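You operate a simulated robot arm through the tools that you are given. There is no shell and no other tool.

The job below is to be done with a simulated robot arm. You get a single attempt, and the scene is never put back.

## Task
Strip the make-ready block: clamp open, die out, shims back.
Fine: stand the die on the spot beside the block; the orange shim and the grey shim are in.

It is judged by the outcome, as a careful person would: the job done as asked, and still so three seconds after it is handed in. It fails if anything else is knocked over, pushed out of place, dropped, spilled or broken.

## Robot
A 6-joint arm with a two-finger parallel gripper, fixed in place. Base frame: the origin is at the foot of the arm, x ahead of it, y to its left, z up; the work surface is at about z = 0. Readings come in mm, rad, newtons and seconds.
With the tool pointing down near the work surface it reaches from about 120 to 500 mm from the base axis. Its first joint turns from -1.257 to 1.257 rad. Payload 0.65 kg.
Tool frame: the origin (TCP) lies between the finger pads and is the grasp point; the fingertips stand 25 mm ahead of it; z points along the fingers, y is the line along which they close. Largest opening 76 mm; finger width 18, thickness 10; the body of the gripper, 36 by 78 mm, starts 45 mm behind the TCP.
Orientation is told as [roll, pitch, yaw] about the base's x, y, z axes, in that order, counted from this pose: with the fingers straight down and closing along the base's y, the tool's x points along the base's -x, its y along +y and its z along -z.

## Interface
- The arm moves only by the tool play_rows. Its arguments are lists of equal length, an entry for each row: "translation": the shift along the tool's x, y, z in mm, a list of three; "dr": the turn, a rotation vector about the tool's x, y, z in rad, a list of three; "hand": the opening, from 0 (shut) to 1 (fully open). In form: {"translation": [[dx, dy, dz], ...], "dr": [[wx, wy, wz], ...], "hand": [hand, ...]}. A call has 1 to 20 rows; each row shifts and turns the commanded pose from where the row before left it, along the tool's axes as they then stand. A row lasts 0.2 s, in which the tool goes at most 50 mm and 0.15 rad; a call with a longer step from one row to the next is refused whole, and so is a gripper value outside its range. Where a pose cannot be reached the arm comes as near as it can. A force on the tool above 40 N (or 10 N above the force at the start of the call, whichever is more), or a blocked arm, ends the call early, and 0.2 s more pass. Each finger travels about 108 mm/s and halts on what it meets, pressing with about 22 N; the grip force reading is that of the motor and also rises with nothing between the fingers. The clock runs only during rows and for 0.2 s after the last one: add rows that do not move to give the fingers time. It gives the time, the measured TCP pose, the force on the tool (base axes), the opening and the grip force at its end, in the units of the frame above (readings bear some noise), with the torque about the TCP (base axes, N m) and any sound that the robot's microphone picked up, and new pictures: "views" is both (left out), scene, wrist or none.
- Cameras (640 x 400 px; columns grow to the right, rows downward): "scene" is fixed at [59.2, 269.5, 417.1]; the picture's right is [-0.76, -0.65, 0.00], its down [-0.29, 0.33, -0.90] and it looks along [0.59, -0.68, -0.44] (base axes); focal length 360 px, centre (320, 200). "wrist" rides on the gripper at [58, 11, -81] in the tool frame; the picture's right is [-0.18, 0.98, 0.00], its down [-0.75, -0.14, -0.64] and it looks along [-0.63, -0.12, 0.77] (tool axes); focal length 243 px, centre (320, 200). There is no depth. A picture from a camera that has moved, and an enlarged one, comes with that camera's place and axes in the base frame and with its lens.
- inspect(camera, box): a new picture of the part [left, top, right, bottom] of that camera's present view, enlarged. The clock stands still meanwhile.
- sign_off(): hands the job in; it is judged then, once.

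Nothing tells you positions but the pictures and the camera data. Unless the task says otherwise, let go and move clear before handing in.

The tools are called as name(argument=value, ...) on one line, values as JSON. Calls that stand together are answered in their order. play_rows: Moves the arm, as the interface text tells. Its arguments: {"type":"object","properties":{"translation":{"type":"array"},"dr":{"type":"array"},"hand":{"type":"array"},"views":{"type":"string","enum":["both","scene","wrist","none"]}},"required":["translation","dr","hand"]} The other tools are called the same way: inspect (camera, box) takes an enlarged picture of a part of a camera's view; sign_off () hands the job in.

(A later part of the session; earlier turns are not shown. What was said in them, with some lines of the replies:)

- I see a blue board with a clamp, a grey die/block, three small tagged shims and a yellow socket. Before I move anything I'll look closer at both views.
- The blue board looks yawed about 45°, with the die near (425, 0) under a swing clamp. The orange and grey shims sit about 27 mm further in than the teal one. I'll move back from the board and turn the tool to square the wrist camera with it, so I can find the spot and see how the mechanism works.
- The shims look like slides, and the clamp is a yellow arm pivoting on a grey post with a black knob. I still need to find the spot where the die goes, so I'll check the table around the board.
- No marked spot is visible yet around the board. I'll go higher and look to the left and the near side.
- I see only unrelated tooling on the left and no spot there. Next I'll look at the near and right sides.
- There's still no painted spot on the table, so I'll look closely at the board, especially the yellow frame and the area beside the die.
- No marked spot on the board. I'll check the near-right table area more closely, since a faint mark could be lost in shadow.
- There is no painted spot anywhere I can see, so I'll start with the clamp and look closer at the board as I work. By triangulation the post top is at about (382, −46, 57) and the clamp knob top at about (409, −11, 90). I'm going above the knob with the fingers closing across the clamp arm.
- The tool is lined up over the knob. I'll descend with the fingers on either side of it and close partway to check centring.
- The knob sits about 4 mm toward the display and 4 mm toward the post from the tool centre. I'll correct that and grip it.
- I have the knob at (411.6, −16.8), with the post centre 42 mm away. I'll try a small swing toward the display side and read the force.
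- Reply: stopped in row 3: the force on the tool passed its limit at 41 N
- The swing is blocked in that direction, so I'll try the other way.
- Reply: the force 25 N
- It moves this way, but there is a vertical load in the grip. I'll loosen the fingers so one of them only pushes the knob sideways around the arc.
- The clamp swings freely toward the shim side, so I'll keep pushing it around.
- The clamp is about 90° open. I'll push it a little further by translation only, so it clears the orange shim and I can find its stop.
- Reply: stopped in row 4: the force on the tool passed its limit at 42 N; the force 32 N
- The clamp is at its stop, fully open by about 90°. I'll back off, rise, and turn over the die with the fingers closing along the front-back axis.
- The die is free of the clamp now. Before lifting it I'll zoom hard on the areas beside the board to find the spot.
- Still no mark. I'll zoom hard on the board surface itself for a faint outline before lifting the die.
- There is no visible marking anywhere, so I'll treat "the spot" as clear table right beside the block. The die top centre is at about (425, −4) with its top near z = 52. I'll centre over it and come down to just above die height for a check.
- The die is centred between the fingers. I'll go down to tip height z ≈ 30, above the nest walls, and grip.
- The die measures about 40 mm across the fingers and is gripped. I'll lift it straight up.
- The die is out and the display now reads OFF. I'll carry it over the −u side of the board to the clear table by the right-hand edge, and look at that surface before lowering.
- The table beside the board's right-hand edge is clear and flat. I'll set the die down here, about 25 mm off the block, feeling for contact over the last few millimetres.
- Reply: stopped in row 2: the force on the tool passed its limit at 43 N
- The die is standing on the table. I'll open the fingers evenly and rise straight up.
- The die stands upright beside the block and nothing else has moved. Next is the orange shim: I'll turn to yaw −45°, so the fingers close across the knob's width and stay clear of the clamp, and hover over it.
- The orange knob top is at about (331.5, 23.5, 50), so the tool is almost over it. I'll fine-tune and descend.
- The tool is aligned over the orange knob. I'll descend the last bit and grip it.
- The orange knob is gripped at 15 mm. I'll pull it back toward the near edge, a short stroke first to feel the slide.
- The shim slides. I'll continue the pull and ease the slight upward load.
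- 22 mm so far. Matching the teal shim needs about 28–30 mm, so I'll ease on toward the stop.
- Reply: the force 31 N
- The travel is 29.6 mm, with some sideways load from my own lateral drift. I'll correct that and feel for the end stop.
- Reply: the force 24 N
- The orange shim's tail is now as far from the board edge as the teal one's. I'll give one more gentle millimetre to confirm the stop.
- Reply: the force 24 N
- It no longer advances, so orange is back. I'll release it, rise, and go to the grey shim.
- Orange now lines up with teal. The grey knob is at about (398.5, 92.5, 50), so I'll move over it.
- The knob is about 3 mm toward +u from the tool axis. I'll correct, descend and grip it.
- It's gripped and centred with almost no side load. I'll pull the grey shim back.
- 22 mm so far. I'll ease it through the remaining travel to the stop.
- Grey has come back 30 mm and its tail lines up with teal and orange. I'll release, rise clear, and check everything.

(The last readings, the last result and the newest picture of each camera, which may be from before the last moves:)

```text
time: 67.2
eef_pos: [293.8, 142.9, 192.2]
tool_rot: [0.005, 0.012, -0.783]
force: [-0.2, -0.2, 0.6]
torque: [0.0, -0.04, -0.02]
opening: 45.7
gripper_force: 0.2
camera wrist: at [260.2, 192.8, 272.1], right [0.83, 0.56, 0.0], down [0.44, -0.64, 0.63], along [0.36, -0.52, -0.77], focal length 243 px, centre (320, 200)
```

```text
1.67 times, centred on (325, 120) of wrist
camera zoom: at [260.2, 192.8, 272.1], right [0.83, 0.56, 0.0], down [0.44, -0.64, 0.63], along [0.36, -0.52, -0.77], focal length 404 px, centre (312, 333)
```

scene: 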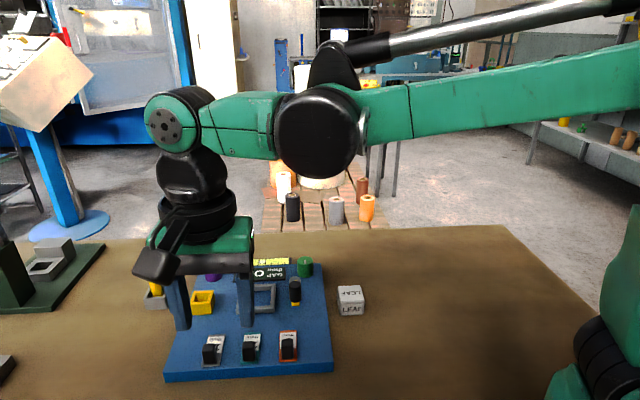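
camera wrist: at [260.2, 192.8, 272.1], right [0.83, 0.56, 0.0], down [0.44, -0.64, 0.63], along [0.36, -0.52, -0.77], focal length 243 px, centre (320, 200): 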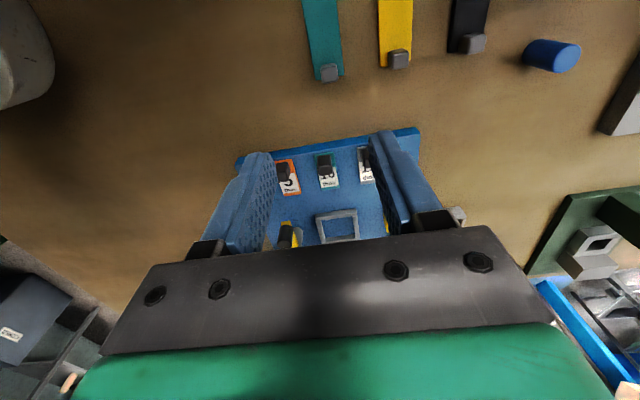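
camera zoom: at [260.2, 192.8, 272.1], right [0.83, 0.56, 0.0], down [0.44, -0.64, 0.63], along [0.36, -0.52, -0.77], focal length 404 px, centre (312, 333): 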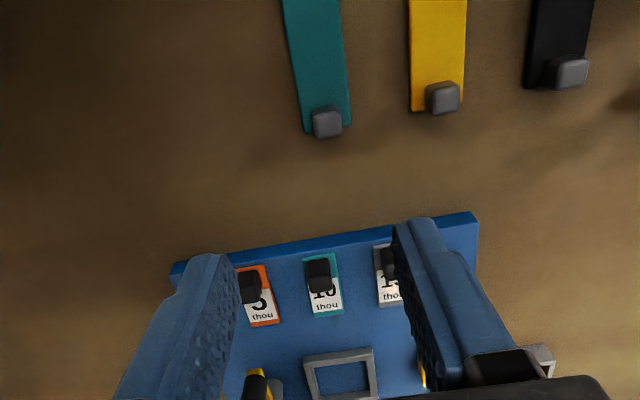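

All three shims are lined up back. I'll move the arm clear for one unobstructed check.

play_rows(translation=[[0, 0, -40], [-10, -33, -10], [-10, -33, 0], [-10, -33, 0], [-10, -33, 0], [40, 0, 0], [30, 0, 0], [0, 0, 0]], dr=[[0, 0, 0], [0, 0, 0], [0, 0, 0], [0, 0, 0], [0, 0, 0], [0, 0, 0], [0, 0, 0], [0, 0, 0]], hand=[1, 1, 1, 1, 1, 1, 1, 1])

inspect(camera="scene", box=[130, 230, 410, 400])

inspect(camera="wrist", box=[100, 0, 540, 240])

```text
time: 69.0
eef_pos: [178.1, 70.7, 240.0]
tool_rot: [0.008, 0.012, -0.786]
force: [-0.3, 0.0, 0.0]
torque: [0.01, 0.01, -0.02]
opening: 75.9
gripper_force: 0.1
camera wrist: at [145.0, 119.7, 320.4], right [0.83, 0.56, 0.0], down [0.44, -0.64, 0.63], along [0.36, -0.52, -0.77], focal length 243 px, centre (320, 200)
```

scene: 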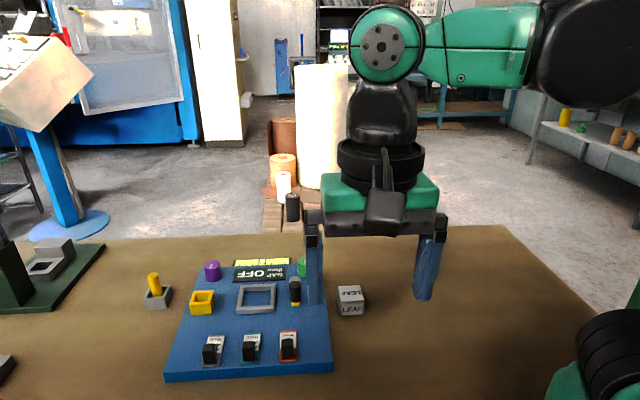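
wrist: 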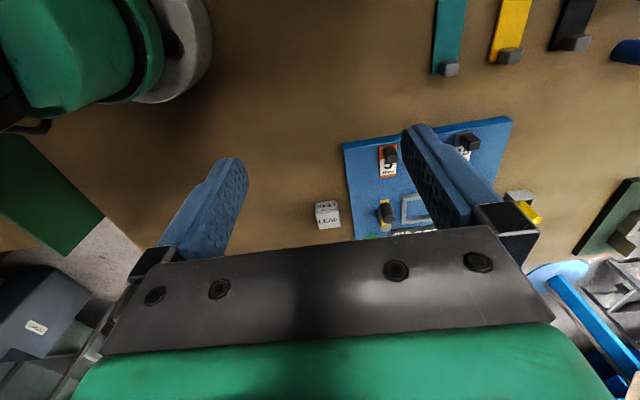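

```text
2.29 times, centred on (270, 315) of scene
camera zoom: at [59.1, 269.5, 417.1], right [-0.76, -0.65, 0.0], down [-0.29, 0.33, -0.9], along [0.59, -0.68, -0.44], focal length 822 px, centre (434, -63)
```

zoom: 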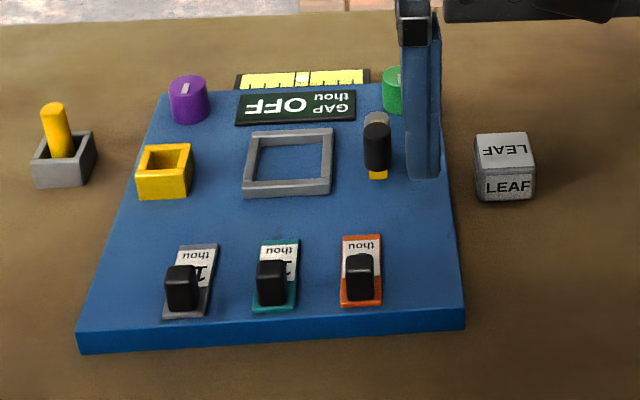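

```text
1.45 times, centred on (320, 120) of wrist
camera zoom: at [145.0, 119.7, 320.4], right [0.83, 0.56, 0.0], down [0.44, -0.64, 0.63], along [0.36, -0.52, -0.77], focal length 353 px, centre (320, 316)
```

zoom: 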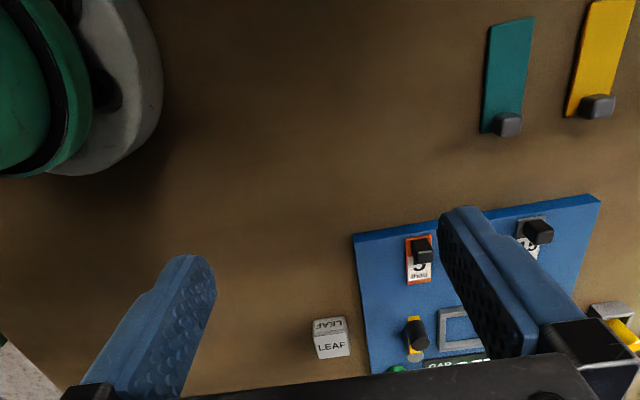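

The clamp is open at its stop, and the die stands upright on the table beside the block. The orange and grey shims are back level with the teal one. No marked spot was visible anywhere, so I placed the die on the clear table right beside the block. The arm is clear and nothing else has moved, so I'm handing in.

sign_off()

```text
The job is handed in.
```

I stripped the block and handed it in, but I couldn't find a marked spot for the die. I looked over the board and the table around it and saw no marking, so where the die stands is my best guess.

- **Clamp:** swung about 90° to its stop, clear of the die.
- **Die:** lifted out and stood upright on the clear table, about 25 mm off the block's right-hand edge as the scene camera sees it. The gap display changed from 0 to OFF when the die came out.
- **Shims:** orange and grey each pulled back about 30 mm, level with the teal one, which was already back. I left teal alone.

The arm is clear of the work, and I saw nothing else knocked or moved in the last pictures.
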